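You operate a simulated robot arm through the tools that you are given. There is no shell and no other tool.

The job below is to be done with a simulated two-armed robot. You get a single attempt, and the scene is never put back.

JOB
Pick up the brown stop block with one hand, pass it to the other hand and put it on the top of the small bench two. Set down upright: brown stop block.

It is judged by the outcome, as a careful person would: the job done as asked, and still so three seconds after it is handed in. It fails if anything else is knocked over, pushed out of place, dropped, spilled or broken.

ROBOT AND FRAMES
Two 7-joint arms with two-finger parallel grippers on one trunk, on a base that drives. Base frame: it is fixed to the floor where the robot stands at the start and does not move with it; the origin is under the middle of the robot, x ahead of it, y to its left, z up; the surface under the hand at the start is at about z = 800. Readings come in mm, rad, newtons and seconds.
The left shoulder is at the start at [70, 189, 1400], the right one opposite. With the tool pointing down near the work surface each hand reaches from about 100 to 700 mm from the robot's upright axis, wherever it stands, measured 20 degrees to its own side. Places, roughly: top of the small bench two [-1400, 700, 900]. Payload 3.91 kg a hand.
Tool frame (each hand has its own): the origin (TCP) lies between the finger pads and is the grasp point; the fingertips stand 30 mm ahead of it; z points along the fingers, y is the line along which they close. The gripper opens to 110 mm. The fingers are 20 mm wide and 10 mm thick; the gripper's body (48 by 112 mm) begins 55 mm behind the TCP.
Orientation is that of the tool frame in the base frame, as [roll, pitch, yaw] about the fixed x, y, z axes, in that order (R = Rz(yaw) Ry(pitch) Rx(roll)). With the fingers straight down and closing along the base's y, the tool's x points along the base's -x, its y along +y and its z along -z.

CONTROLS
- The arms move only by the tool move_arm. It takes "left_motion", "right_motion" or both (then of equal length, played together; a hand with none holds still); each is a list of rows, each a list of 7 numbers: the gripper command, from -1 (fully open) to 1 (shut), values between in proportion, then the shift along the tool's x, y, z in units of 25 mm (1.0 is 25 mm), then the turn, a rotation vector about the tool's x, y, z in units of 5 degrees (1.0 is 5 degrees). In form: [[jaw, x, y, z, rx, ry, rz], ...]. A call has 1 to 20 rows; each row shifts and turns the commanded pose from where the row before left it, along the tool's axes as they then stand. A call with a number of a shift or a turn outside -1 to 1 is refused whole. A row lasts 0.2 s, in which the tool goes at most 50 mm and 0.15 rad; a call with a longer step from one row to the next is refused whole, and so is a gripper value outside its range. A pose out of reach is approached as far as the arm can. The call stops where the force on the tool passes 40 N (or 10 N more than at its start, if that is more) or the arm is blocked; 0.2 s more then pass. Each finger travels about 72 mm/s and halts on what it meets, pressing with about 38 N; the grip force reading is that of the motor and also rises with nothing between the fingers. The clock runs only during rows and for 0.2 s after the last one: add rows that do not move to give the fingers time. The reply holds the time, the measured pose of the TCP, the force on the tool along the base axes, the opening and the grip force, in the units named above and with some noise, with the torque about the TCP (base axes, N m) and any sound that the robot's microphone picked up.
- Cameras (640 x 400 px; columns grow to the right, rows downward): "scene" is now at [122.9, -9.5, 1603.2]; the picture's right is [-0.13, -0.99, -0.00], its down [-0.80, 0.10, -0.59] and it looks along [0.59, -0.08, -0.80] (base axes); focal length 273 px, centre (320, 200). "left" rides on the left gripper at [72, -17, -103] in its tool frame; the picture's right is [0.23, 0.97, 0.00], its down [-0.76, 0.18, -0.62] and it looks along [-0.61, 0.14, 0.78] (tool axes); focal length 222 px, centre (320, 200). "right" rides on the right gripper at [72, 17, -103] in its tool frame; the picture's right is [-0.23, 0.97, 0.00], its down [-0.76, -0.18, -0.62] and it looks along [-0.61, -0.14, 0.78] (tool axes); focal length 222 px, centre (320, 200).
- snapshot(camera): a new picture of that camera. The clock stands still meanwhile.
- slide_trunk(by): slides the trunk up (or, below 0, down) by that many mm; the arms and the scene camera ride with it, the base frame stays. It gives what a move gives, with no picture.
- roll_base(legs): drives the robot by 1 to 6 legs, each [ahead, turn to the left] in mm and rad, along the robot's own axes; the way and the turn of a leg run together, so that a leg with both is an arc; at most 1500 mm and 3.142 rad a leg. The arms and the cameras ride along, it lands a little off, and it stops where it bumps. It gives what a move gives.
- pan_tilt(pan, tilt): turns the head with the scene camera to pan (to the left, within 1.501 rad either way) and tilt (down, from -0.506 to 1.204), counted from straight ahead of the robot. It gives what a move gives.
- probe_pixels(camera, pixels): there is no depth. For up to 12 entries [column, row, z] of the newest picture of that camera ("zoom" is the newest enlarged one), the place [x, y] in the base frame at which the ray of that pixel passes the height z, good to about 2 mm. The clock stands still meanwhile.
- zoom(camera, box): a new picture of the part [left, top, right, bottom] of that camera's present view, enlarged. The clock stands still meanwhile.
- close_job(): hands the job in; it is judged then, once.

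Unless the task says otherwise, let go and move clear before handing in.

The tools are called after "Emit:" as name(argument=value, ...) on one line, values as JSON. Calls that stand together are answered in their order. move_arm: Moves the arms, as the interface text tells. Its arguments: {"type":"object","properties":{"left_motion":{"type":"array","items":{"type":"array","items":{"type":"number"}}},"right_motion":{"type":"array","items":{"type":"array","items":{"type":"number"}}}},"required":[]} The other tools are called the same way: slide_trunk (by) slides the trunk up or down; roll_base (legs) drives the base; pan_tilt (pan, tilt) turns the head that bears the scene camera; snapshot (camera) takes a picture; probe_pixels (camera, pixels) gives the place at which the rays of pixels pass given heights; zoom (camera, box) takes an enlarged picture of a part of a camera's view; close_job () hands the job in.

At the start:

```text
time: 0.0
left_eef_pos: [610.0, 81.3, 1046.4]
left_tool_rot: [-3.141, 0.0, 3.141]
left_force: [-0.3, 0.6, 1.1]
left_torque: [-0.01, 0.0, -0.01]
left_finger_gap: 110.0
left_grip_force: 0.1
right_eef_pos: [541.8, -326.9, 1210.3]
right_tool_rot: [3.141, 0.0, -3.141]
right_force: [-0.3, 0.8, 0.2]
right_torque: [-0.01, -0.01, -0.02]
right_finger_gap: 110.1
right_grip_force: 0.1
trunk travel left (down, up): [-910.0, 30.0]
robot x, y, heading: [-2.0, 0.7, -0.001]
head pan, tilt: [-0.127, 0.935]
```

scene: 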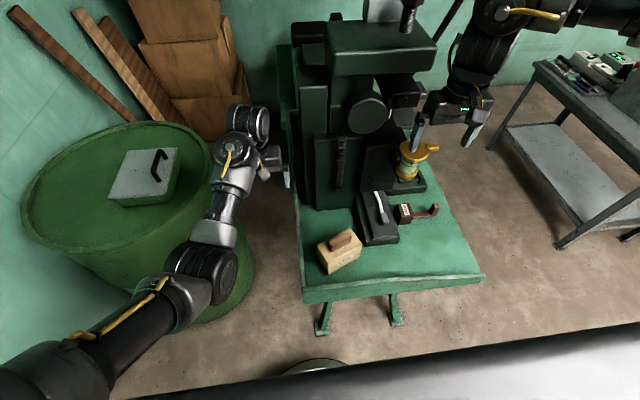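
right: 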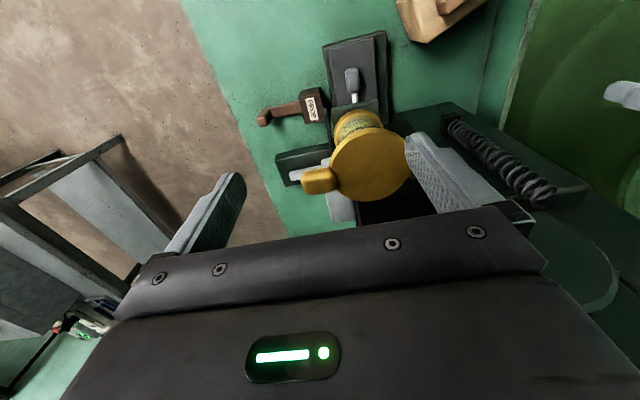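
left: 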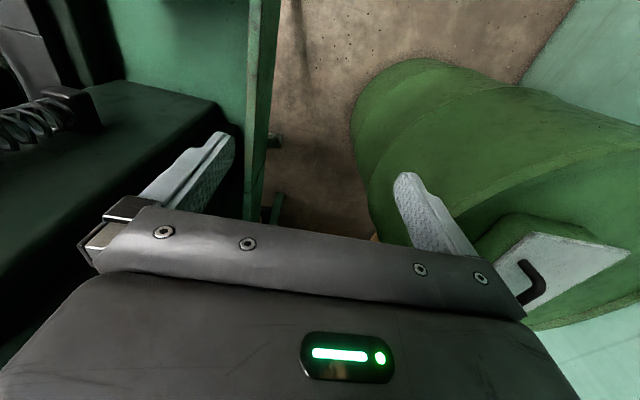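

The scene picture shows a green table with a machine, a wooden block at (340,250), a dark block with a lever at (377,215) and a reddish-brown block with a handle at (405,213)-(436,209). I will enlarge that area to identify the stop block.

Emit:
zoom(camera="scene", box=[300, 130, 460, 290])

Emit:
zoom(camera="right", box=[230, 20, 430, 220])

```text
2.50 times, centred on (380, 210) of scene
```

zoom: 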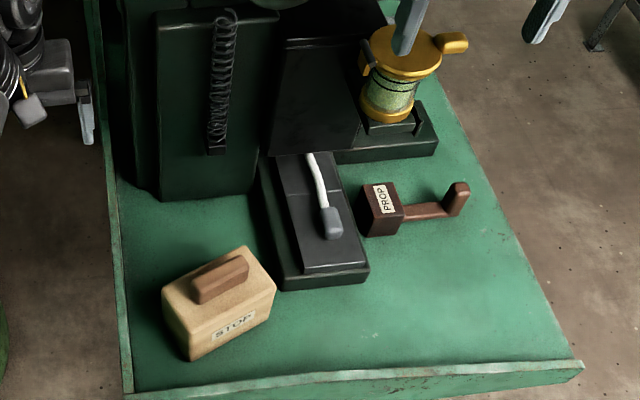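

```text
2.00 times, centred on (330, 120) of right
```

zoom: 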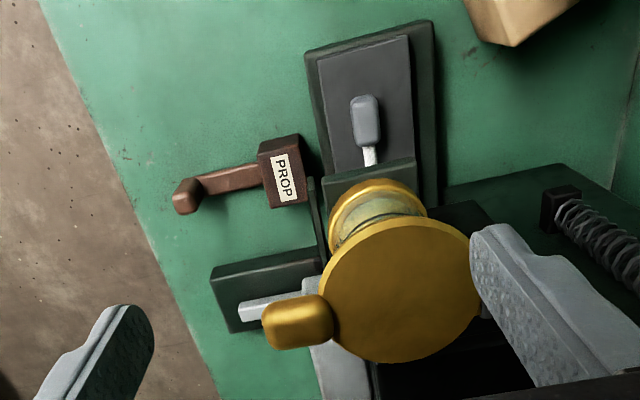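

The block labelled STOP is the tan wooden one with a brown grip on top, at scene (340,250); the dark one is labelled PROP and I leave it alone. I enlarge the STOP block to measure it.

Emit:
zoom(camera="scene", box=[300, 215, 380, 295])

Emit:
snapshot(camera="scene")

```text
5.00 times, centred on (340, 255) of scene
```

zoom: 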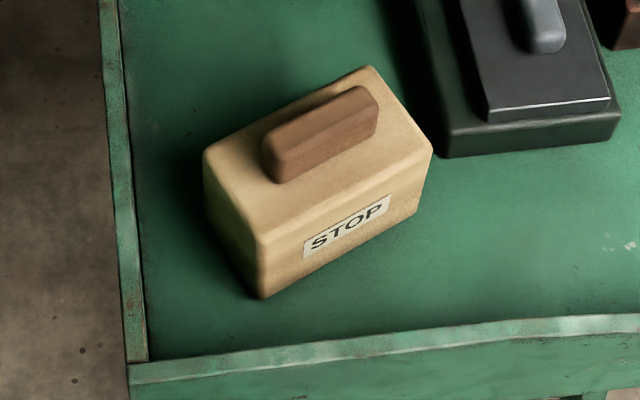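

```text
taken
```

scene: 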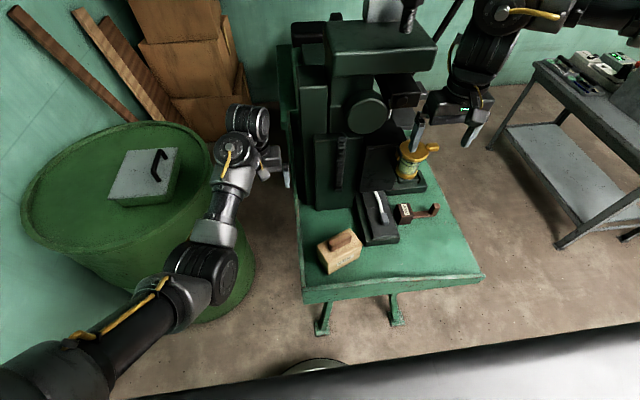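

The enlarged view shows the block's bottom edge from (262,298) to (415,214), top corners at (205,152), (258,238), (432,150), (370,68), and the brown grip from (270,150) to (375,100). I probe these at guesses of height.

Emit:
probe_pixels(camera="zoom", pixels=[[262, 298, 800], [415, 214, 800], [208, 222, 800], [205, 152, 850], [258, 238, 850], [432, 150, 850], [370, 68, 850], [205, 152, 870], [258, 238, 870], [432, 150, 870], [370, 68, 870], [130, 372, 800]])

Emit:
probe_pixels(camera="zoom", pixels=[[268, 140, 880], [280, 160, 880], [360, 88, 880], [377, 105, 880], [278, 182, 860], [377, 130, 860], [262, 155, 860], [446, 157, 800], [618, 125, 800], [145, 360, 800]])

```text
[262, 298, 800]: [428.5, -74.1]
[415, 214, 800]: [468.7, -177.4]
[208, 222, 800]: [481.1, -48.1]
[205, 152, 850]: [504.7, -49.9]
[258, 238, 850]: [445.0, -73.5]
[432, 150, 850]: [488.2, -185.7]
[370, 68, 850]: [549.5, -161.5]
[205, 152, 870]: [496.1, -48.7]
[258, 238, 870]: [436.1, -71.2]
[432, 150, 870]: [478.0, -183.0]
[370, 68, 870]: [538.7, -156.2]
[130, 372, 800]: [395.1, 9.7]
```

```text
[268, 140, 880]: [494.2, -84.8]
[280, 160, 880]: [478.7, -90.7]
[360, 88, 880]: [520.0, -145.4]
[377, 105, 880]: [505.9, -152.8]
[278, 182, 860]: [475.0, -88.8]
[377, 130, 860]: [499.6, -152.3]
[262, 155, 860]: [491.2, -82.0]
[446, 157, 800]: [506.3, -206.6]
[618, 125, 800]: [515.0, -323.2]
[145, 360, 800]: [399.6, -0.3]
```

The block measures roughly 120 × 64 mm, about 75 mm tall, long side turned about 20° from the base's y, with the lever block close on its right. I probe the machine's outline and lever block to plan a safe approach.

Emit:
probe_pixels(camera="scene", pixels=[[316, 208, 800], [345, 209, 800], [358, 193, 800], [366, 245, 800], [398, 239, 800], [327, 50, 1200], [437, 47, 1200], [386, 222, 860], [302, 290, 800], [485, 275, 800], [400, 222, 840], [435, 215, 840]])

Emit:
zoom(camera="scene", box=[270, 0, 470, 125])

```text
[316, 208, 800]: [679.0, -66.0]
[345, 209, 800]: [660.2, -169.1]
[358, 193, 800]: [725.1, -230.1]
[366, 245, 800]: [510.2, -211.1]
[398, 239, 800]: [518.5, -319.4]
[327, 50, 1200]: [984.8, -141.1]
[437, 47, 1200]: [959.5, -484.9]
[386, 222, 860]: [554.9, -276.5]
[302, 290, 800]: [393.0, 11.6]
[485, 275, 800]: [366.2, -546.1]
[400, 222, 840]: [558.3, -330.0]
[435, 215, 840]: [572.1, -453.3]
```

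```text
3.20 times, centred on (370, 62) of scene
```

zoom: 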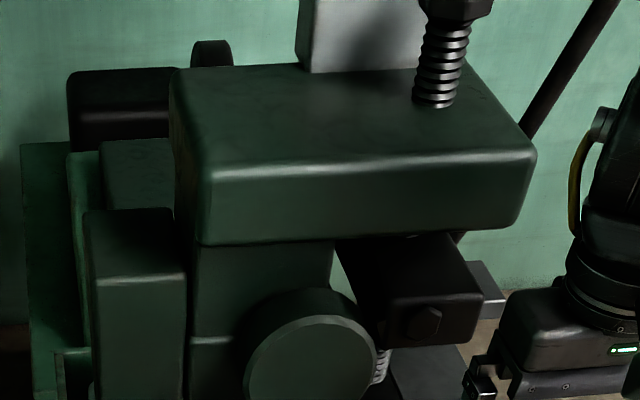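

Machine base starts at x≈660 and the lever block at y≈-211, so the left side of the STOP block is free; I'll take it with the left hand and receive with the right. First I bring the left hand back and over the block to get a close view.

Emit:
move_arm(left_motion=[[-1, 1, 0, 0, 0, 0, 0], [-1, 1, 0, 0, 0, 0, 0], [-1, 1, 0, 0, 0, 0, 0], [-1, 1, 0, 0, 0, 0, 0], [-1, 1, 0, 0, 0, 0, 0], [-1, 1, 0, 0, 0, 0, 0], [-1, 0.8, -0.6, 0, 0, 0, 0], [-1, 0, -1, 0, 0, 0, 0], [-1, 0, -1, 0, 0, 0, 0], [-1, 0, -1, 0, 0, 0, 0], [-1, 0, -1, 0, 0, 0, 0], [-1, 0, 0, 0, 0, 0, 0]])

Emit:
snapshot(camera="left")

Emit:
snapshot(camera="scene")

```text
time: 2.8
left_eef_pos: [543.7, 2.7, 983.3]
left_tool_rot: [3.082, 0.003, -3.103]
left_force: [0.5, 0.9, 0.0]
left_torque: [-0.05, 0.0, 0.03]
left_finger_gap: 109.8
left_grip_force: 0.1
left hand out of reach, approached as far as the arm can: row 1, 2, 3, 4, 5, 6, 7
right_eef_pos: [539.9, -325.9, 1209.7]
right_tool_rot: [3.14, 0.0, -3.141]
right_force: [-0.3, 0.5, -0.5]
right_torque: [-0.02, 0.02, 0.03]
right_finger_gap: 110.0
right_grip_force: 0.1
trunk travel left (down, up): [-910.0, 30.0]
robot x, y, heading: [-1.4, 4.8, -0.007]
head pan, tilt: [-0.127, 0.935]
stopped in row 12 (left hand): the arm was blocked; the commanded pose is now the measured one
```

```text
taken
```

left: 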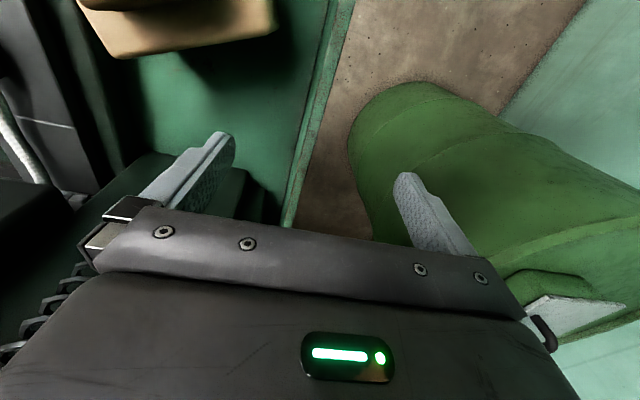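

```text
taken
```

scene: 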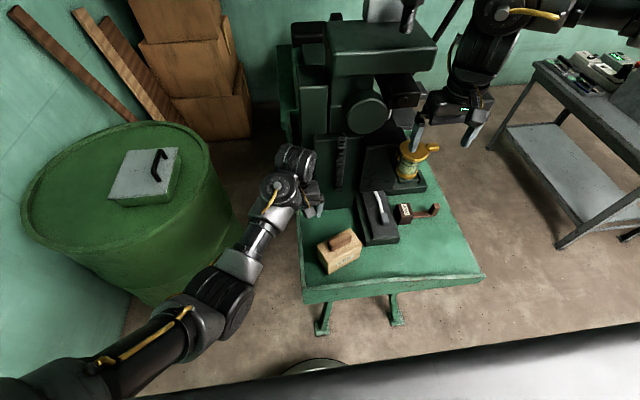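

The reply says the left hand was out of reach while moving back and then blocked at (544, 3, 983), with low force (<1 N). I look closely at the hand in the scene picture near (305,195) before moving again.

Emit:
zoom(camera="scene", box=[230, 120, 400, 226])

Emit:
snapshot(camera="right")

```text
3.76 times, centred on (315, 173) of scene
```

zoom: 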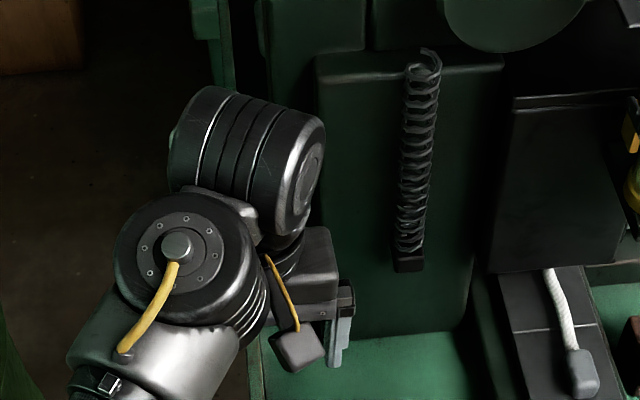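

```text
taken
```

right: 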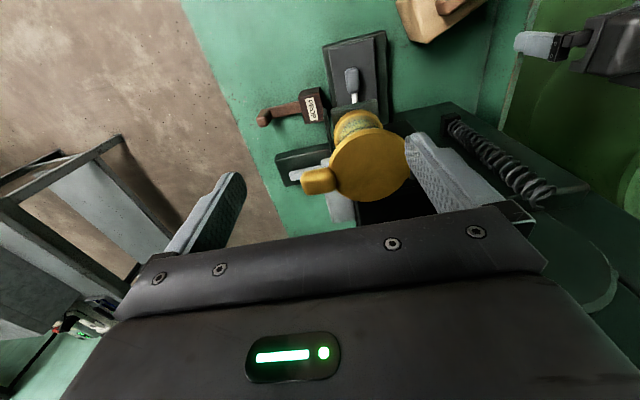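

No contact is visible (the finger at zoom (340,330) stands clear of the machine), so the block was an arm-folding limit; backing the base will help. First I look around left and right with the head to learn the surroundings.

Emit:
pan_tilt(pan=1.5, tilt=0.5)

Emit:
snapshot(camera="scene")

Emit:
pan_tilt(pan=-1.5, tilt=0.5)

Emit:
snapshot(camera="scene")

```text
time: 4.5
left_eef_pos: [543.8, 1.3, 982.5]
left_tool_rot: [3.082, 0.002, -3.104]
left_force: [0.4, -0.2, 0.3]
left_torque: [0.02, 0.0, -0.02]
left_finger_gap: 109.8
left_grip_force: 0.1
right_eef_pos: [541.7, -326.8, 1210.3]
right_tool_rot: [3.141, -0.001, -3.141]
right_force: [0.5, -0.3, 0.1]
right_torque: [-0.01, 0.01, 0.03]
right_finger_gap: 109.8
right_grip_force: 0.1
trunk travel left (down, up): [-910.0, 30.0]
robot x, y, heading: [0.8, 3.4, -0.005]
head pan, tilt: [1.499, 0.499]
```

```text
taken
```

scene: 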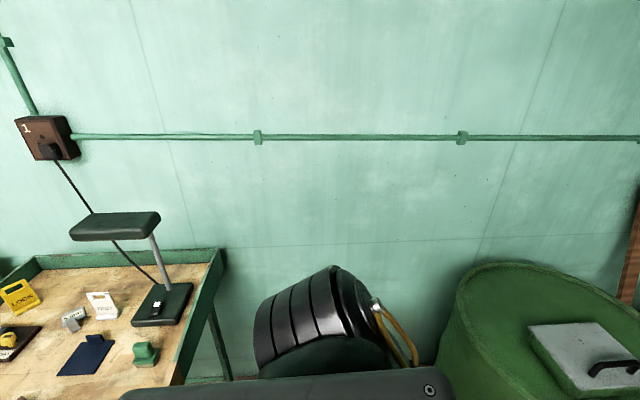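

```text
time: 7.1
left_eef_pos: [543.3, 0.3, 983.1]
left_tool_rot: [3.081, 0.001, -3.104]
left_force: [-0.9, 0.5, 0.7]
left_torque: [-0.02, 0.04, -0.02]
left_finger_gap: 110.0
left_grip_force: 0.0
right_eef_pos: [541.6, -326.7, 1210.1]
right_tool_rot: [-3.14, -0.001, 3.141]
right_force: [0.6, 0.7, 0.2]
right_torque: [0.0, 0.01, -0.02]
right_finger_gap: 110.2
right_grip_force: 0.1
trunk travel left (down, up): [-910.0, 30.0]
robot x, y, heading: [-0.7, -1.9, 0.003]
head pan, tilt: [-1.499, 0.499]
```

```text
taken
```

scene: 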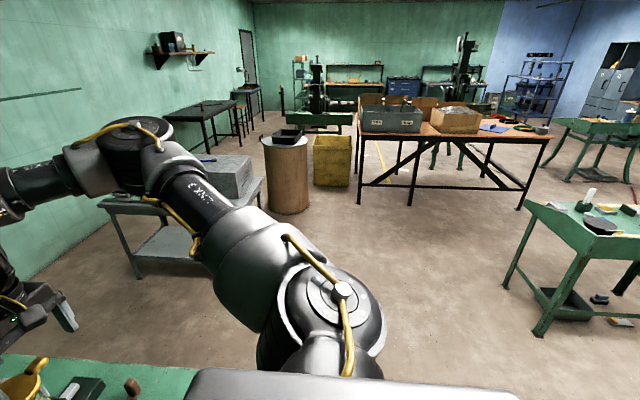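

The pictures show a bench under a "1" sign to the left and open floor to the right and behind; base readings are just noisy. I back off 100 mm and turn 0.35 rad right, so the block's long side lies square in front of the left arm, and look again.

Emit:
roll_base(legs=[[-100, 0], [0, -0.35]])

Emit:
pan_tilt(pan=0.1, tilt=0.9)

Emit:
snapshot(camera="scene")

Emit:
snapshot(camera="left")

```text
time: 9.3
left_eef_pos: [411.9, -186.3, 981.2]
left_tool_rot: [3.084, 0.0, 2.824]
left_force: [-0.2, -0.9, -0.8]
left_torque: [-0.03, 0.0, 0.01]
left_finger_gap: 109.6
left_grip_force: 0.0
right_eef_pos: [295.9, -491.6, 1210.9]
right_tool_rot: [-3.14, -0.001, 2.787]
right_force: [0.1, -0.4, -0.9]
right_torque: [0.0, -0.02, -0.03]
right_finger_gap: 109.9
right_grip_force: 0.2
trunk travel left (down, up): [-910.0, 30.0]
robot x, y, heading: [-100.8, 0.4, -0.355]
head pan, tilt: [-1.499, 0.499]
```

```text
time: 11.0
left_eef_pos: [410.6, -187.1, 983.3]
left_tool_rot: [3.082, 0.001, 2.825]
left_force: [-1.2, -0.2, 0.1]
left_torque: [0.01, 0.03, 0.0]
left_finger_gap: 109.9
left_grip_force: 0.0
right_eef_pos: [294.1, -494.9, 1209.0]
right_tool_rot: [3.14, 0.001, 2.786]
right_force: [0.0, 0.2, -0.4]
right_torque: [-0.02, -0.04, 0.03]
right_finger_gap: 110.0
right_grip_force: 0.1
trunk travel left (down, up): [-910.0, 30.0]
robot x, y, heading: [-101.1, 1.0, -0.358]
head pan, tilt: [0.099, 0.901]
```

```text
taken
```

scene: 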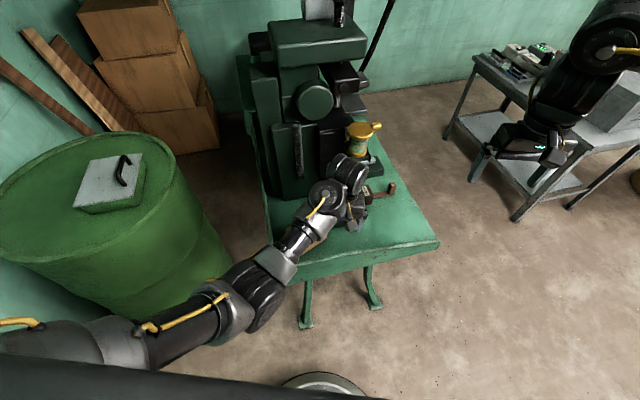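

```text
taken
```

left: 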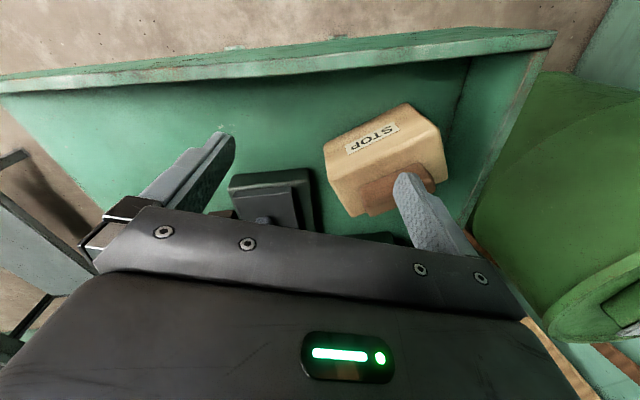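

The left-hand picture shows the STOP block at (385,160) to the left of the hand, its near-left end facing the robot's left shoulder, which suits a forward-down approach of the left hand along the block's length. I move the left hand 175 mm to its left at this height (fingertips at 953, block's top about 895).

Emit:
move_arm(left_motion=[[-1, 0, 1, 0, 0, 0, 0], [-1, 0, 1, 0, 0, 0, 0], [-1, 0, 1, -0.5, 0, 0, 0], [-1, 0, 1, -0.5, 0, 0, 0], [-1, 0, 1, 0, 0, 0, 0], [-1, 0, 1, 0, 0, 0, 0], [-1, 0, 1, 0, 0, 0, 0], [-1, 0, 0, 0, 0, 0, 0]])

Emit:
snapshot(camera="left")

Emit:
snapshot(camera="scene")

```text
time: 12.8
left_eef_pos: [439.7, -58.5, 976.2]
left_tool_rot: [3.082, 0.0, 2.825]
left_force: [1.2, 0.3, 0.7]
left_torque: [0.0, 0.02, -0.02]
left_finger_gap: 110.2
left_grip_force: 0.2
left hand out of reach, approached as far as the arm can: row 3, 4, 5, 6, 7
right_eef_pos: [293.2, -494.5, 1209.6]
right_tool_rot: [-3.141, 0.0, 2.787]
right_force: [1.3, 0.1, 0.4]
right_torque: [0.02, 0.02, -0.01]
right_finger_gap: 110.0
right_grip_force: 0.1
trunk travel left (down, up): [-910.0, 30.0]
robot x, y, heading: [-96.6, 4.3, -0.352]
head pan, tilt: [0.099, 0.901]
```

```text
taken
```

left: 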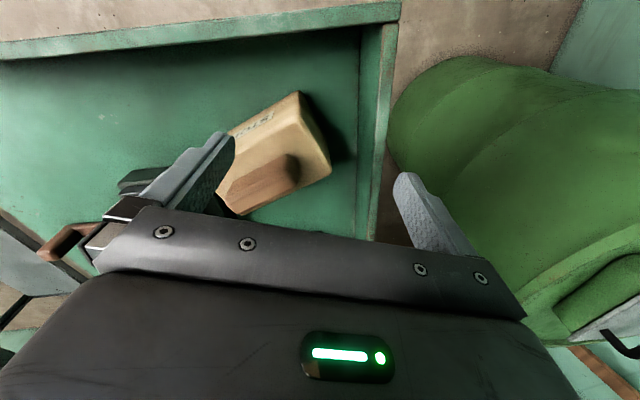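

```text
taken
```

scene: 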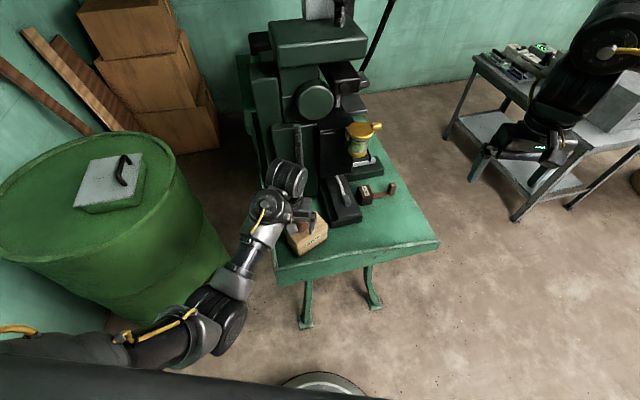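

The left camera now sees the STOP block well at (275,160), fingers well above it. I enlarge and probe its corners to fix its size and place from a second viewpoint.

Emit:
zoom(camera="left", box=[190, 80, 350, 230])

Emit:
zoom(camera="scene", box=[260, 190, 360, 270])

```text
2.67 times, centred on (270, 155) of left
```

zoom: 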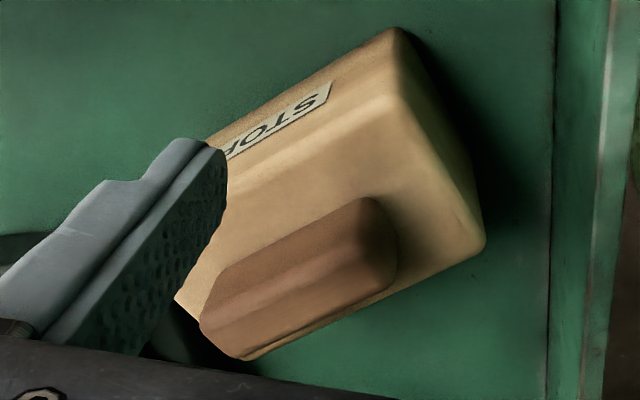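

```text
5.00 times, centred on (310, 230) of scene
```

zoom: 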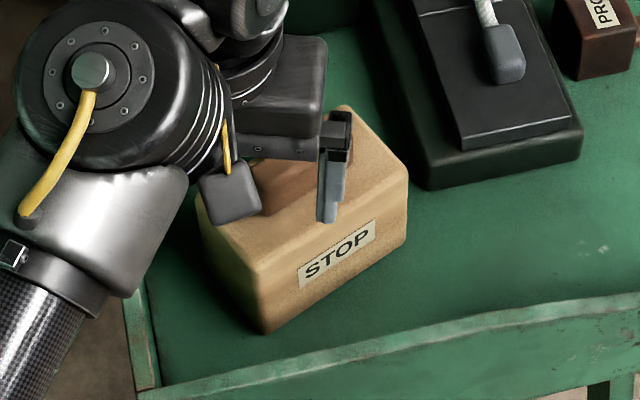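

I convert the zoomed corner positions to left-camera pixels (bottom front-left corner ≈(298,90), top one ≈(299,115), top rear-left ≈(331,172)) and probe them at several heights.

Emit:
probe_pixels(camera="left", pixels=[[298.1, 90.5, 800], [298.9, 114, 860], [298.9, 114, 870], [298.9, 114, 880], [331, 172, 860], [331, 172, 870], [331, 172, 880], [292, 200, 890], [237, 213, 890], [226, 199, 890], [290, 201, 880], [394, 10, 810]])

Emit:
probe_pixels(camera="zoom", pixels=[[265, 333, 800], [257, 275, 860], [257, 275, 870], [257, 275, 880], [407, 240, 800], [408, 172, 860], [408, 172, 870], [408, 172, 880], [345, 107, 870], [145, 390, 800], [200, 215, 870]])

```text
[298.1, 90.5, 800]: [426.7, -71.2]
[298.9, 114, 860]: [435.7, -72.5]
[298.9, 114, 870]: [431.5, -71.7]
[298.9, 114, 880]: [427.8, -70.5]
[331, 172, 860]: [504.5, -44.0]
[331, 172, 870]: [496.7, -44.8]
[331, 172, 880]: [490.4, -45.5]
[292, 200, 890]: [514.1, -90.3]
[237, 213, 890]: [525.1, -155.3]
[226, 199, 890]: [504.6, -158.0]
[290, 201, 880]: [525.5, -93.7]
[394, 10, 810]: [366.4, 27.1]
```

```text
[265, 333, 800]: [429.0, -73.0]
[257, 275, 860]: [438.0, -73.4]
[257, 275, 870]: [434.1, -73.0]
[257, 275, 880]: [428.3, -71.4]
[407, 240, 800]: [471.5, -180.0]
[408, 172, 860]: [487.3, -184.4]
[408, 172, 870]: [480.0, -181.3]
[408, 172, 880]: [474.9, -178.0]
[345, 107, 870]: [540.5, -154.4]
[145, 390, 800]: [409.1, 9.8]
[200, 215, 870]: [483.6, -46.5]
```

Both views agree: table at z=800, block top about 878, centre (484,-112), about 118 × 67 mm, long axis at -67.4° in the base frame. I shift the left hand clear to the left and turn it 49° about its tool z so that it closes across the short side.

Emit:
move_arm(left_motion=[[-1, 0.29, 0.94, 0, 0.68, 0, 0], [-1, 0.29, 0.94, 0, 0, 0, 0], [-1, 0, 0, 0, 0, 0, 0.986], [-1, 0, 0, 0, 0, 0, 0.986], [-1, 0, 0, 0, 0, 0, 0.986], [-1, 0, 0, 0, 0, 0, 0.986], [-1, 0, 0, 0, 0, 0, 0.986], [-1, 0, 0, 0, 0, 0, 0.986], [-1, 0, 0, 0, 0, 0, 0.986], [-1, 0, 0, 0, 0, 0, 0.986], [-1, 0, 0, 0, 0, 0, 0.986], [-1, 0, 0, 0, 0, 0, 0.986], [-1, 0, 0, 0, 0, 0, 0]])

Emit:
snapshot(camera="left")

```text
time: 13.2
left_eef_pos: [438.5, -37.1, 973.3]
left_tool_rot: [3.129, 0.008, 2.85]
left_force: [-4.5, -17.5, -11.8]
left_torque: [2.03, -1.53, 1.57]
left_finger_gap: 110.0
left_grip_force: 0.1
left hand out of reach, approached as far as the arm can: row 1
right_eef_pos: [294.9, -492.6, 1210.7]
right_tool_rot: [-3.139, -0.001, 2.786]
right_force: [0.0, 0.0, 0.4]
right_torque: [-0.04, -0.01, -0.02]
right_finger_gap: 110.0
right_grip_force: 0.0
trunk travel left (down, up): [-910.0, 30.0]
robot x, y, heading: [-99.2, 0.3, -0.358]
head pan, tilt: [0.099, 0.901]
stopped in row 1 (left hand): the force on the tool passed its limit at 152 N (the readings are from after the stop); the commanded pose is now the measured one
```

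```text
taken
```

left: 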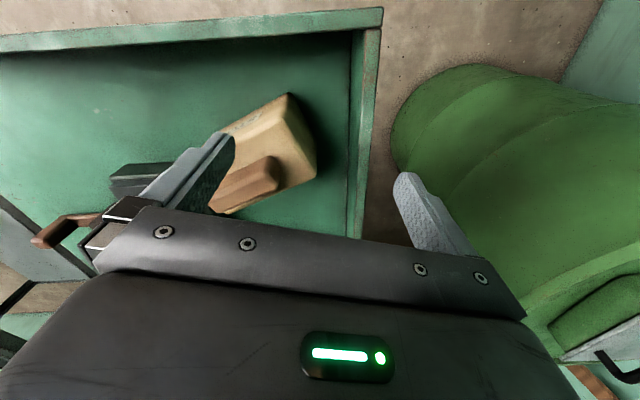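

The call stopped at a 152 N spike in the first row, with residual force of about 20 N pushing the hand right and down. I look closely with the scene camera for what it touched.

Emit:
zoom(camera="scene", box=[180, 130, 360, 300])

Emit:
snapshot(camera="right")

```text
2.35 times, centred on (270, 215) of scene
```

zoom: 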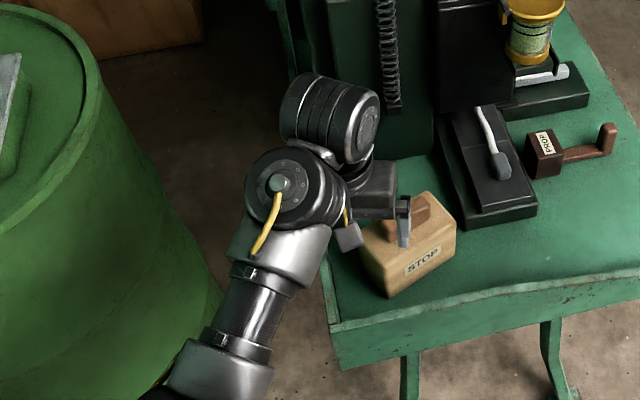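

```text
taken
```

right: 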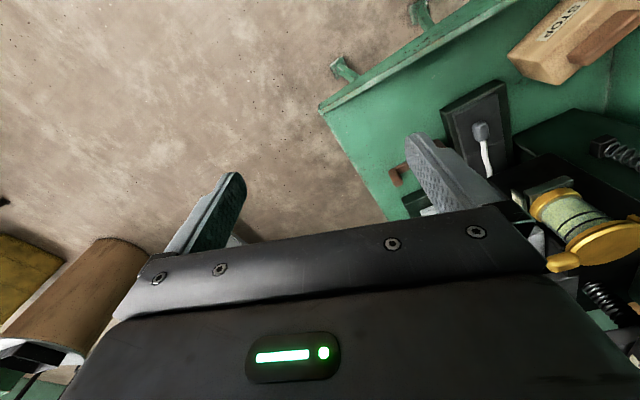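

The wrist is folded tight: the gripper's body seems to touch its own wrist housing (zoom (350,200)), not the block or table. I ease down a little and tilt the fingers forward along the block's length, which opens the wrist.

Emit:
move_arm(left_motion=[[-1, 0, -0.3, 0.5, 0, 0, 0], [-1, 0, 0, 0, 0.4, -0.32, 0], [-1, 0, 0, 0, 0.774, -0.634, 0], [-1, 0, 0, 0, 0.774, -0.634, 0], [-1, 0, 0, 0, 0, 0, 0]])

```text
time: 14.4
left_eef_pos: [438.5, -46.9, 961.5]
left_tool_rot: [-2.982, 0.144, 2.857]
left_force: [-0.1, 0.0, 0.7]
left_torque: [-0.01, -0.04, 0.02]
left_finger_gap: 109.6
left_grip_force: 0.1
right_eef_pos: [294.4, -493.4, 1209.6]
right_tool_rot: [3.141, -0.001, 2.788]
right_force: [0.0, -0.7, 0.2]
right_torque: [0.01, -0.01, -0.02]
right_finger_gap: 110.1
right_grip_force: 0.1
trunk travel left (down, up): [-910.0, 30.0]
robot x, y, heading: [-98.0, -1.2, -0.357]
head pan, tilt: [0.099, 0.901]
```

Force is back to zero and the tilt is working (about 12° so far). I continue the tilt to 45°.

Emit:
move_arm(left_motion=[[-1, 0, 0, 0, 0.774, -0.634, 0], [-1, 0, 0, 0, 0.774, -0.634, 0], [-1, 0, 0, 0, 0.774, -0.634, 0], [-1, 0, 0, 0, 0.774, -0.634, 0], [-1, 0, 0, 0, 0.774, -0.634, 0], [-1, 0, 0, 0, 0.774, -0.634, 0], [-1, 0, 0, 0, 0.387, -0.317, 0], [-1, 0, 0, 0, 0, 0, 0]])

Emit:
snapshot(camera="scene")

Emit:
snapshot(camera="left")

```text
time: 15.3
left_eef_pos: [469.0, 45.9, 945.0]
left_tool_rot: [-2.948, 0.327, 2.877]
left_force: [0.2, 0.1, 0.4]
left_torque: [-0.02, 0.04, 0.01]
left_finger_gap: 109.6
left_grip_force: 0.1
right_eef_pos: [294.4, -492.3, 1208.4]
right_tool_rot: [-3.141, 0.0, 2.785]
right_force: [0.0, 0.2, 0.0]
right_torque: [0.0, 0.0, -0.04]
right_finger_gap: 110.0
right_grip_force: 0.1
trunk travel left (down, up): [-910.0, 30.0]
robot x, y, heading: [-101.3, -0.2, -0.348]
head pan, tilt: [0.099, 0.901]
stopped in row 4 (left hand): the arm was blocked; the commanded pose is now the measured one
```

```text
taken
```

scene: 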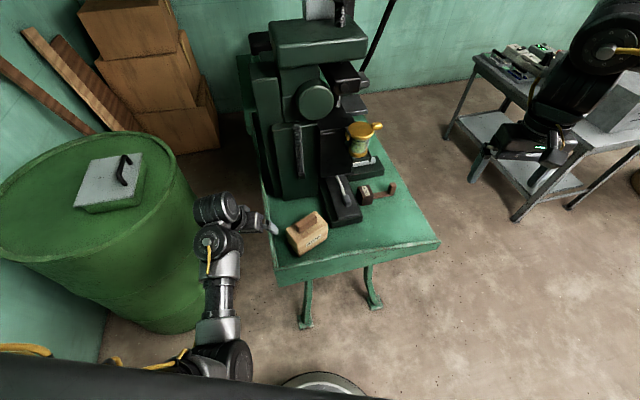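

```text
taken
```

left: 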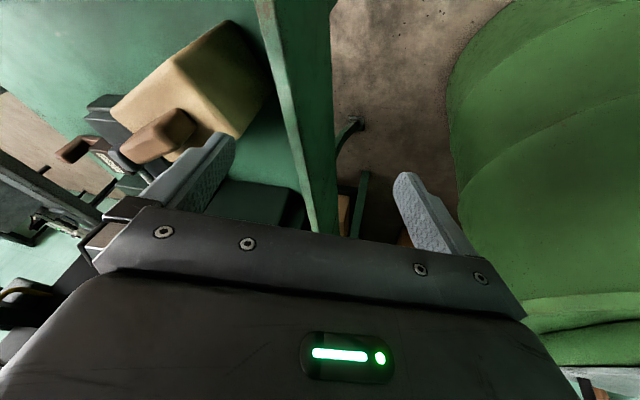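

The tilt drifted and the arm blocked again at (469, 46, 945); the left arm is cramped here. I'd rather back the robot off into open floor and shape the arm there; first I check what stands behind on both sides.

Emit:
pan_tilt(pan=1.5, tilt=0.6)

Emit:
snapshot(camera="scene")

Emit:
probe_pixels(camera="scene", pixels=[[10, 380, 900], [10, 300, 900], [100, 350, 900], [200, 250, 900], [220, 380, 0], [300, 350, 0], [500, 300, 800], [440, 360, 800]])

Emit:
pan_tilt(pan=-1.5, tilt=0.6)

Emit:
snapshot(camera="scene")

Emit:
probe_pixels(camera="scene", pixels=[[630, 390, 0], [630, 300, 0], [500, 300, 0], [300, 300, 0], [600, 250, 900], [520, 200, 900], [100, 250, 0]])

```text
time: 16.8
left_eef_pos: [469.0, 44.5, 945.6]
left_tool_rot: [-2.947, 0.327, 2.876]
left_force: [-0.2, 0.2, 0.2]
left_torque: [0.03, -0.04, 0.02]
left_finger_gap: 110.1
left_grip_force: 0.2
right_eef_pos: [295.1, -494.7, 1210.3]
right_tool_rot: [3.14, 0.0, 2.788]
right_force: [0.6, 0.2, -0.2]
right_torque: [-0.01, -0.03, 0.05]
right_finger_gap: 110.2
right_grip_force: 0.1
trunk travel left (down, up): [-910.0, 30.0]
robot x, y, heading: [-98.0, -0.3, -0.361]
head pan, tilt: [1.499, 0.6]
```

```text
taken
```

scene: 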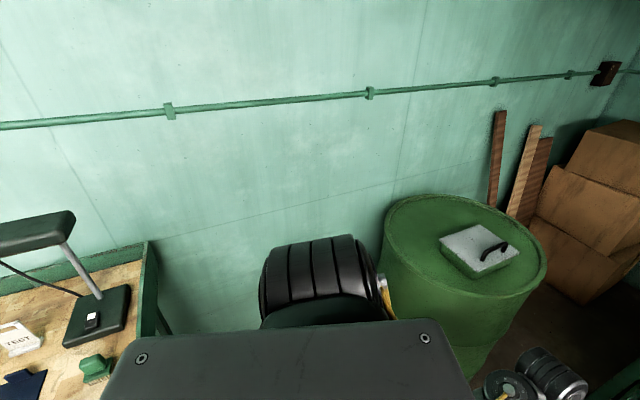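

```text
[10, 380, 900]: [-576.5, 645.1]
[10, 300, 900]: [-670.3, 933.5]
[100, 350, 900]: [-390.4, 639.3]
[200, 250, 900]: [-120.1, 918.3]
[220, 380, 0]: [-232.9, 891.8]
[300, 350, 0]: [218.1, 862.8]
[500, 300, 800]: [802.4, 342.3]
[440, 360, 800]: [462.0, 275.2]
```

```text
time: 19.4
left_eef_pos: [469.8, 44.5, 945.2]
left_tool_rot: [-2.946, 0.327, 2.877]
left_force: [0.2, 0.4, 0.2]
left_torque: [0.01, -0.01, -0.01]
left_finger_gap: 110.0
left_grip_force: 0.1
right_eef_pos: [294.9, -494.7, 1209.9]
right_tool_rot: [-3.14, -0.001, 2.787]
right_force: [-0.2, -1.3, 0.3]
right_torque: [0.0, 0.04, 0.0]
right_finger_gap: 110.0
right_grip_force: 0.0
trunk travel left (down, up): [-910.0, 30.0]
robot x, y, heading: [-103.1, 0.8, -0.356]
head pan, tilt: [-1.499, 0.6]
```

```text
taken
```

scene: 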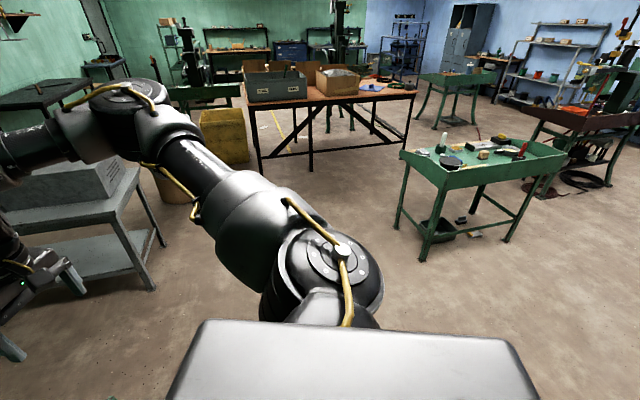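

```text
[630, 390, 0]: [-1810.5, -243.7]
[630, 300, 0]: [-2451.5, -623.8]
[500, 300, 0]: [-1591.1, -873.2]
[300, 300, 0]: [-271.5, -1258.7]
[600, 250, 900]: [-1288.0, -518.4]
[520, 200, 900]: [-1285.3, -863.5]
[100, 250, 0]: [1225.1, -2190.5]
```

Behind-left there is a bench along the wall (from about x=-130, y≥600), while the floor to the right is open. I back off 150 mm and turn right to face the open floor, where I can reshape the arm freely.

Emit:
roll_base(legs=[[-150, 0], [0, -0.55]])

Emit:
pan_tilt(pan=0.0, tilt=0.7)

Emit:
snapshot(camera="scene")

```text
time: 22.3
left_eef_pos: [269.6, -212.4, 943.7]
left_tool_rot: [-2.946, 0.325, 2.317]
left_force: [0.4, 0.0, -0.4]
left_torque: [0.0, 0.01, 0.03]
left_finger_gap: 110.2
left_grip_force: 0.1
right_eef_pos: [-164.6, -575.9, 1209.7]
right_tool_rot: [-3.141, 0.0, 2.229]
right_force: [-0.4, -0.2, 0.3]
right_torque: [-0.02, 0.04, -0.02]
right_finger_gap: 110.0
right_grip_force: 0.0
trunk travel left (down, up): [-910.0, 30.0]
robot x, y, heading: [-236.0, 52.7, -0.913]
head pan, tilt: [-1.499, 0.6]
```

```text
time: 23.9
left_eef_pos: [269.3, -213.0, 943.9]
left_tool_rot: [-2.947, 0.328, 2.318]
left_force: [0.0, -0.2, -0.4]
left_torque: [-0.01, 0.02, 0.01]
left_finger_gap: 109.9
left_grip_force: 0.1
right_eef_pos: [-164.1, -576.4, 1210.4]
right_tool_rot: [-3.141, -0.001, 2.227]
right_force: [0.0, -0.3, 0.8]
right_torque: [0.02, 0.01, 0.04]
right_finger_gap: 110.1
right_grip_force: 0.0
trunk travel left (down, up): [-910.0, 30.0]
robot x, y, heading: [-233.9, 52.4, -0.914]
head pan, tilt: [0.0, 0.7]
```

```text
taken
```

scene: 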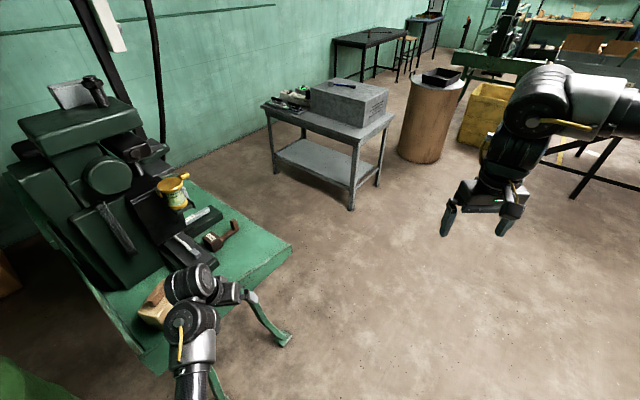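

The robot now faces open floor, and the left hand in the robot frame is at (518, 237, 944), tilted 22° forward. I now turn the hand in 8 small rows to the wanted 45° forward-down posture while moving it slightly ahead.

Emit:
move_arm(left_motion=[[-1, -0.2, 0, 0.1, 0.158, -0.568, 0.746], [-1, -0.2, 0, 0.1, 0.158, -0.568, 0.746], [-1, -0.2, 0, 0.1, 0.158, -0.568, 0.746], [-1, -0.2, 0, 0.1, 0.158, -0.568, 0.746], [-1, -0.2, 0, 0.1, 0.158, -0.568, 0.746], [-1, -0.2, 0, 0.1, 0.158, -0.568, 0.746], [-1, -0.2, 0, 0.1, 0.158, -0.568, 0.746], [-1, -0.2, 0, 0.1, 0.158, -0.568, 0.746], [-1, 0, 0, 0, 0, 0, 0]])

Emit:
snapshot(camera="scene")

```text
time: 24.9
left_eef_pos: [346.8, -165.1, 938.8]
left_tool_rot: [3.112, 0.495, 2.042]
left_force: [0.7, -0.5, -0.1]
left_torque: [0.0, -0.03, 0.05]
left_finger_gap: 110.1
left_grip_force: 0.0
right_eef_pos: [-163.4, -577.9, 1210.2]
right_tool_rot: [-3.141, -0.001, 2.227]
right_force: [0.2, -0.4, 0.0]
right_torque: [-0.01, 0.0, -0.03]
right_finger_gap: 110.3
right_grip_force: 0.1
trunk travel left (down, up): [-910.0, 30.0]
robot x, y, heading: [-233.9, 52.0, -0.91]
head pan, tilt: [0.0, 0.7]
stopped in row 4 (left hand): the arm was blocked; the commanded pose is now the measured one
```

```text
taken
```

scene: 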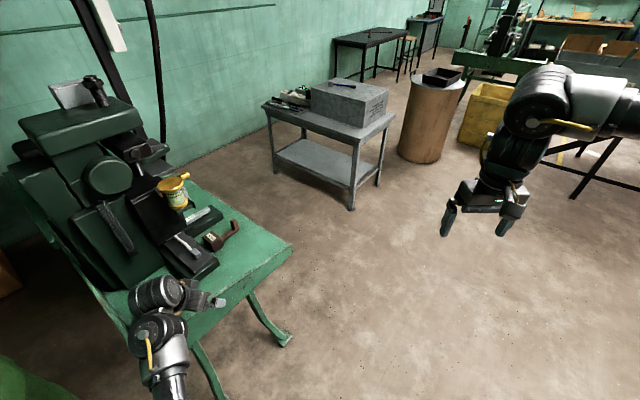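

The hand drifted left while turning but kept turning toward the wanted attitude; the arm seems to switch its elbow posture. I turn the robot a further 0.5 rad right so the hand is wholly over open floor before shaping on.

Emit:
roll_base(legs=[[0, -0.5]])

Emit:
pan_tilt(pan=0.5, tilt=0.9)

Emit:
snapshot(camera="scene")

```text
time: 26.7
left_eef_pos: [169.3, -420.9, 938.4]
left_tool_rot: [3.112, 0.495, 1.537]
left_force: [-0.2, -0.2, -0.4]
left_torque: [0.01, 0.01, 0.0]
left_finger_gap: 110.0
left_grip_force: 0.0
right_eef_pos: [-476.6, -533.1, 1209.2]
right_tool_rot: [-3.141, -0.001, 1.724]
right_force: [-0.2, 0.1, 0.1]
right_torque: [0.0, -0.03, 0.01]
right_finger_gap: 109.8
right_grip_force: 0.1
trunk travel left (down, up): [-910.0, 30.0]
robot x, y, heading: [-234.8, 50.2, -1.412]
head pan, tilt: [0.0, 0.7]
```

```text
time: 27.6
left_eef_pos: [169.1, -419.0, 939.3]
left_tool_rot: [3.111, 0.496, 1.537]
left_force: [-0.1, 0.2, 0.6]
left_torque: [0.02, -0.04, -0.02]
left_finger_gap: 109.8
left_grip_force: 0.2
right_eef_pos: [-476.9, -533.0, 1209.2]
right_tool_rot: [-3.141, -0.003, 1.725]
right_force: [-0.3, -0.5, 0.0]
right_torque: [-0.01, -0.01, -0.01]
right_finger_gap: 109.9
right_grip_force: 0.2
trunk travel left (down, up): [-910.0, 30.0]
robot x, y, heading: [-235.0, 50.0, -1.419]
head pan, tilt: [0.499, 0.901]
```

```text
taken
```

scene: 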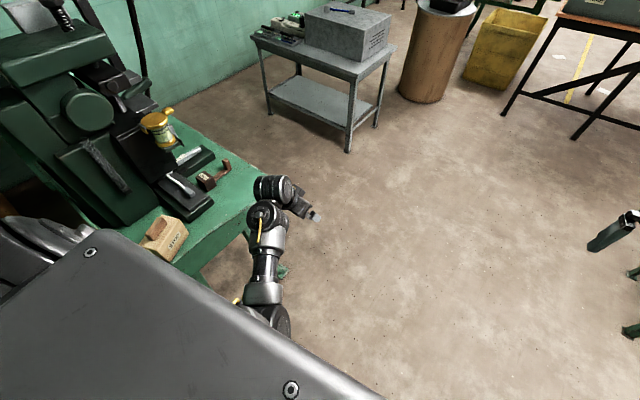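

Robot-frame left hand is at (526, 326, 939), pitched 28° forward. I try the remaining pitch of about 17° now.

Emit:
move_arm(left_motion=[[-1, 0, 0, 0, 0, -0.83, 0], [-1, 0, 0, 0, 0, -0.83, 0], [-1, 0, 0, 0, 0, -0.83, 0], [-1, 0, 0, 0, 0, -0.83, 0], [-1, 0, 0, 0, 0, 0, 0]])

```text
time: 28.4
left_eef_pos: [264.2, -390.1, 948.3]
left_tool_rot: [2.908, 0.607, 1.457]
left_force: [0.1, 0.8, 0.1]
left_torque: [0.02, 0.03, 0.0]
left_finger_gap: 110.2
left_grip_force: 0.1
right_eef_pos: [-475.2, -533.4, 1209.5]
right_tool_rot: [-3.141, 0.0, 1.726]
right_force: [0.5, 0.0, 0.0]
right_torque: [0.03, -0.03, -0.04]
right_finger_gap: 109.8
right_grip_force: 0.0
trunk travel left (down, up): [-910.0, 30.0]
robot x, y, heading: [-233.6, 53.0, -1.419]
head pan, tilt: [0.499, 0.901]
stopped in row 3 (left hand): the arm was blocked; the commanded pose is now the measured one
```

The hand again swung outward, to (513, 425, 948) in the robot frame, before blocking. I look down at the left arm to see its elbow and what blocks it.

Emit:
pan_tilt(pan=0.9, tilt=1.15)

Emit:
snapshot(camera="scene")

Emit:
pan_tilt(pan=-0.9, tilt=0.9)

Emit:
snapshot(camera="scene")

```text
time: 29.2
left_eef_pos: [263.5, -389.5, 949.7]
left_tool_rot: [2.907, 0.607, 1.454]
left_force: [0.3, 0.0, 0.4]
left_torque: [0.02, 0.0, 0.02]
left_finger_gap: 110.0
left_grip_force: 0.1
right_eef_pos: [-476.2, -533.3, 1209.7]
right_tool_rot: [3.14, 0.0, 1.726]
right_force: [0.2, -0.8, -0.6]
right_torque: [-0.01, 0.03, 0.01]
right_finger_gap: 110.1
right_grip_force: 0.0
trunk travel left (down, up): [-910.0, 30.0]
robot x, y, heading: [-235.8, 53.8, -1.42]
head pan, tilt: [0.901, 1.15]
```

```text
taken
```

scene: 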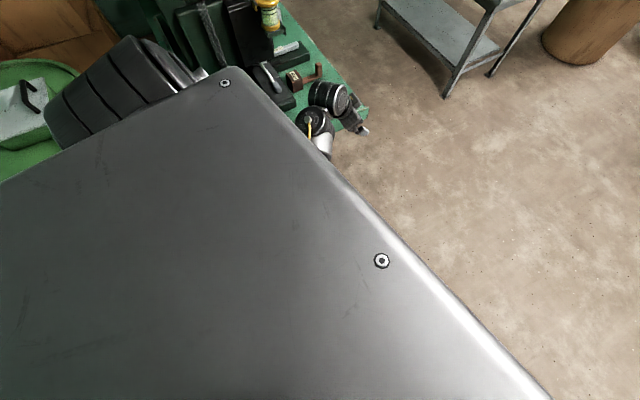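

```text
time: 31.0
left_eef_pos: [263.2, -389.8, 948.9]
left_tool_rot: [2.907, 0.607, 1.457]
left_force: [0.3, -0.3, 0.8]
left_torque: [0.02, -0.01, -0.05]
left_finger_gap: 110.0
left_grip_force: 0.0
right_eef_pos: [-475.9, -533.5, 1209.3]
right_tool_rot: [-3.14, 0.0, 1.727]
right_force: [-0.3, -0.2, -0.7]
right_torque: [-0.02, 0.01, -0.02]
right_finger_gap: 109.9
right_grip_force: 0.1
trunk travel left (down, up): [-910.0, 30.0]
robot x, y, heading: [-240.7, 50.5, -1.417]
head pan, tilt: [-0.901, 0.901]
```

```text
taken
```

scene: 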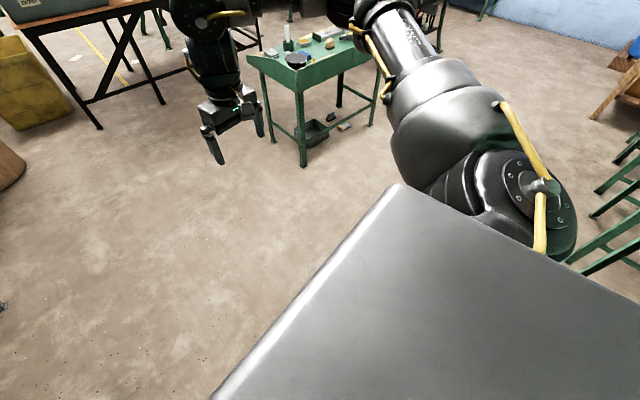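

The torso's top plate hides the elbow, which seems to sit low beside the torso; pitching forward drives it back against the body. I try bringing the left hand ahead and inward instead, to about (650, 250, 950) in the robot frame, over open floor.

Emit:
move_arm(left_motion=[[-1, -0.837, -0.871, 0.389, 0, 0, 0], [-1, -0.837, -0.871, 0.389, 0, 0, 0], [-1, -0.837, -0.871, 0.389, 0, 0, 0], [-1, -0.837, -0.871, 0.389, 0, 0, 0], [-1, -0.837, -0.871, 0.389, 0, 0, 0], [-1, -0.837, -0.871, 0.389, 0, 0, 0], [-1, -0.837, -0.871, 0.389, 0, 0, 0], [-1, 0, 0, 0, 0, 0, 0]])

Emit:
pan_tilt(pan=0.3, tilt=0.95)

Emit:
snapshot(camera="scene")

```text
time: 32.8
left_eef_pos: [110.6, -551.7, 951.6]
left_tool_rot: [2.909, 0.608, 1.455]
left_force: [0.0, 0.0, 0.2]
left_torque: [0.01, -0.03, -0.03]
left_finger_gap: 110.0
left_grip_force: 0.1
right_eef_pos: [-475.4, -533.3, 1208.7]
right_tool_rot: [3.141, 0.0, 1.726]
right_force: [0.1, 0.6, -0.9]
right_torque: [0.02, 0.01, 0.02]
right_finger_gap: 109.6
right_grip_force: 0.1
trunk travel left (down, up): [-910.0, 30.0]
robot x, y, heading: [-241.7, 50.5, -1.413]
head pan, tilt: [-0.901, 0.901]
```

```text
time: 34.2
left_eef_pos: [110.4, -551.8, 952.4]
left_tool_rot: [2.908, 0.608, 1.457]
left_force: [0.6, -0.8, -0.3]
left_torque: [-0.01, 0.0, -0.04]
left_finger_gap: 109.9
left_grip_force: 0.0
right_eef_pos: [-476.4, -533.3, 1209.4]
right_tool_rot: [-3.141, -0.001, 1.725]
right_force: [-0.1, 0.7, -0.9]
right_torque: [0.01, 0.01, -0.01]
right_finger_gap: 110.3
right_grip_force: 0.0
trunk travel left (down, up): [-910.0, 30.0]
robot x, y, heading: [-236.6, 53.7, -1.424]
head pan, tilt: [0.3, 0.949]
```

```text
taken
```

scene: 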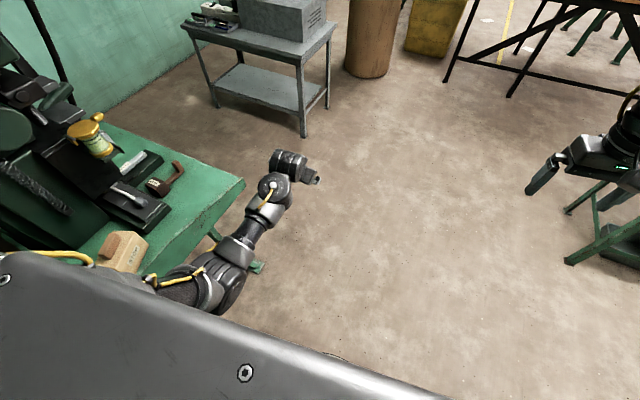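

The hand followed exactly to (650, 250, 950) with the arm extended, so this region works. I now turn it here to the wanted attitude: pitched 45° forward-down, pointing 33° to the right of the robot's heading.

Emit:
move_arm(left_motion=[[-1, 0, 0, 0, 0.823, -0.39, 0.413], [-1, 0, 0, 0, 0.823, -0.39, 0.413], [-1, 0, 0, 0, 0.823, -0.39, 0.413], [-1, 0, 0, 0, 0.823, -0.39, 0.413], [-1, 0, 0, 0, 0.823, -0.39, 0.413], [-1, 0, 0, 0, 0.823, -0.39, 0.413], [-1, 0, 0, 0, 0, 0, 0]])

```text
time: 35.8
left_eef_pos: [110.7, -553.0, 949.7]
left_tool_rot: [-3.14, 0.786, 1.148]
left_force: [-0.5, 0.0, -0.2]
left_torque: [-0.02, 0.0, 0.03]
left_finger_gap: 110.1
left_grip_force: 0.1
right_eef_pos: [-476.9, -532.6, 1208.3]
right_tool_rot: [-3.141, 0.0, 1.725]
right_force: [0.5, -0.8, -0.4]
right_torque: [0.0, -0.03, 0.03]
right_finger_gap: 110.2
right_grip_force: 0.1
trunk travel left (down, up): [-910.0, 30.0]
robot x, y, heading: [-237.1, 52.9, -1.417]
head pan, tilt: [0.3, 0.949]
```

The attitude is now exactly as wanted ([π, 0.786], 33° right of heading). I test in free space that the hand can come down to grasp height (z=848) at about (620, 220) in the robot frame.

Emit:
move_arm(left_motion=[[-1, 0.77, -0.415, 0.645, 0, 0, 0], [-1, 0.77, -0.415, 0.645, 0, 0, 0], [-1, 0.77, -0.415, 0.645, 0, 0, 0], [-1, 0.77, -0.415, 0.645, 0, 0, 0], [-1, 0, 0, 0, 0, 0, 0]])

```text
time: 37.0
left_eef_pos: [76.5, -528.2, 849.9]
left_tool_rot: [-3.141, 0.786, 1.147]
left_force: [0.0, 0.1, 0.4]
left_torque: [-0.01, 0.01, -0.05]
left_finger_gap: 110.3
left_grip_force: 0.1
right_eef_pos: [-476.7, -533.3, 1209.4]
right_tool_rot: [3.14, 0.0, 1.725]
right_force: [-0.1, 0.0, 0.2]
right_torque: [-0.01, -0.01, -0.03]
right_finger_gap: 110.2
right_grip_force: 0.1
trunk travel left (down, up): [-910.0, 30.0]
robot x, y, heading: [-239.4, 49.5, -1.417]
head pan, tilt: [0.3, 0.949]
```

Reach at grasp height works. Now I raise the hand to (650, 250, 1000) in the robot frame so that it clears the block by over 70 mm when I turn back toward the table.

Emit:
move_arm(left_motion=[[-1, -0.748, 0.277, -0.665, 0, 0, 0], [-1, -0.748, 0.277, -0.665, 0, 0, 0], [-1, -0.748, 0.277, -0.665, 0, 0, 0], [-1, -0.748, 0.277, -0.665, 0, 0, 0], [-1, -0.748, 0.277, -0.665, 0, 0, 0], [-1, -0.748, 0.277, -0.665, 0, 0, 0], [-1, 0, 0, 0, 0, 0, 0]])

```text
time: 38.6
left_eef_pos: [111.6, -552.9, 998.1]
left_tool_rot: [3.141, 0.786, 1.147]
left_force: [-0.2, -0.2, 0.7]
left_torque: [0.0, 0.01, 0.01]
left_finger_gap: 109.9
left_grip_force: 0.1
right_eef_pos: [-476.6, -534.3, 1209.6]
right_tool_rot: [3.141, -0.001, 1.726]
right_force: [0.7, -0.6, -0.4]
right_torque: [0.03, -0.01, -0.02]
right_finger_gap: 110.1
right_grip_force: 0.0
trunk travel left (down, up): [-910.0, 30.0]
robot x, y, heading: [-235.0, 49.9, -1.416]
head pan, tilt: [0.3, 0.949]
```

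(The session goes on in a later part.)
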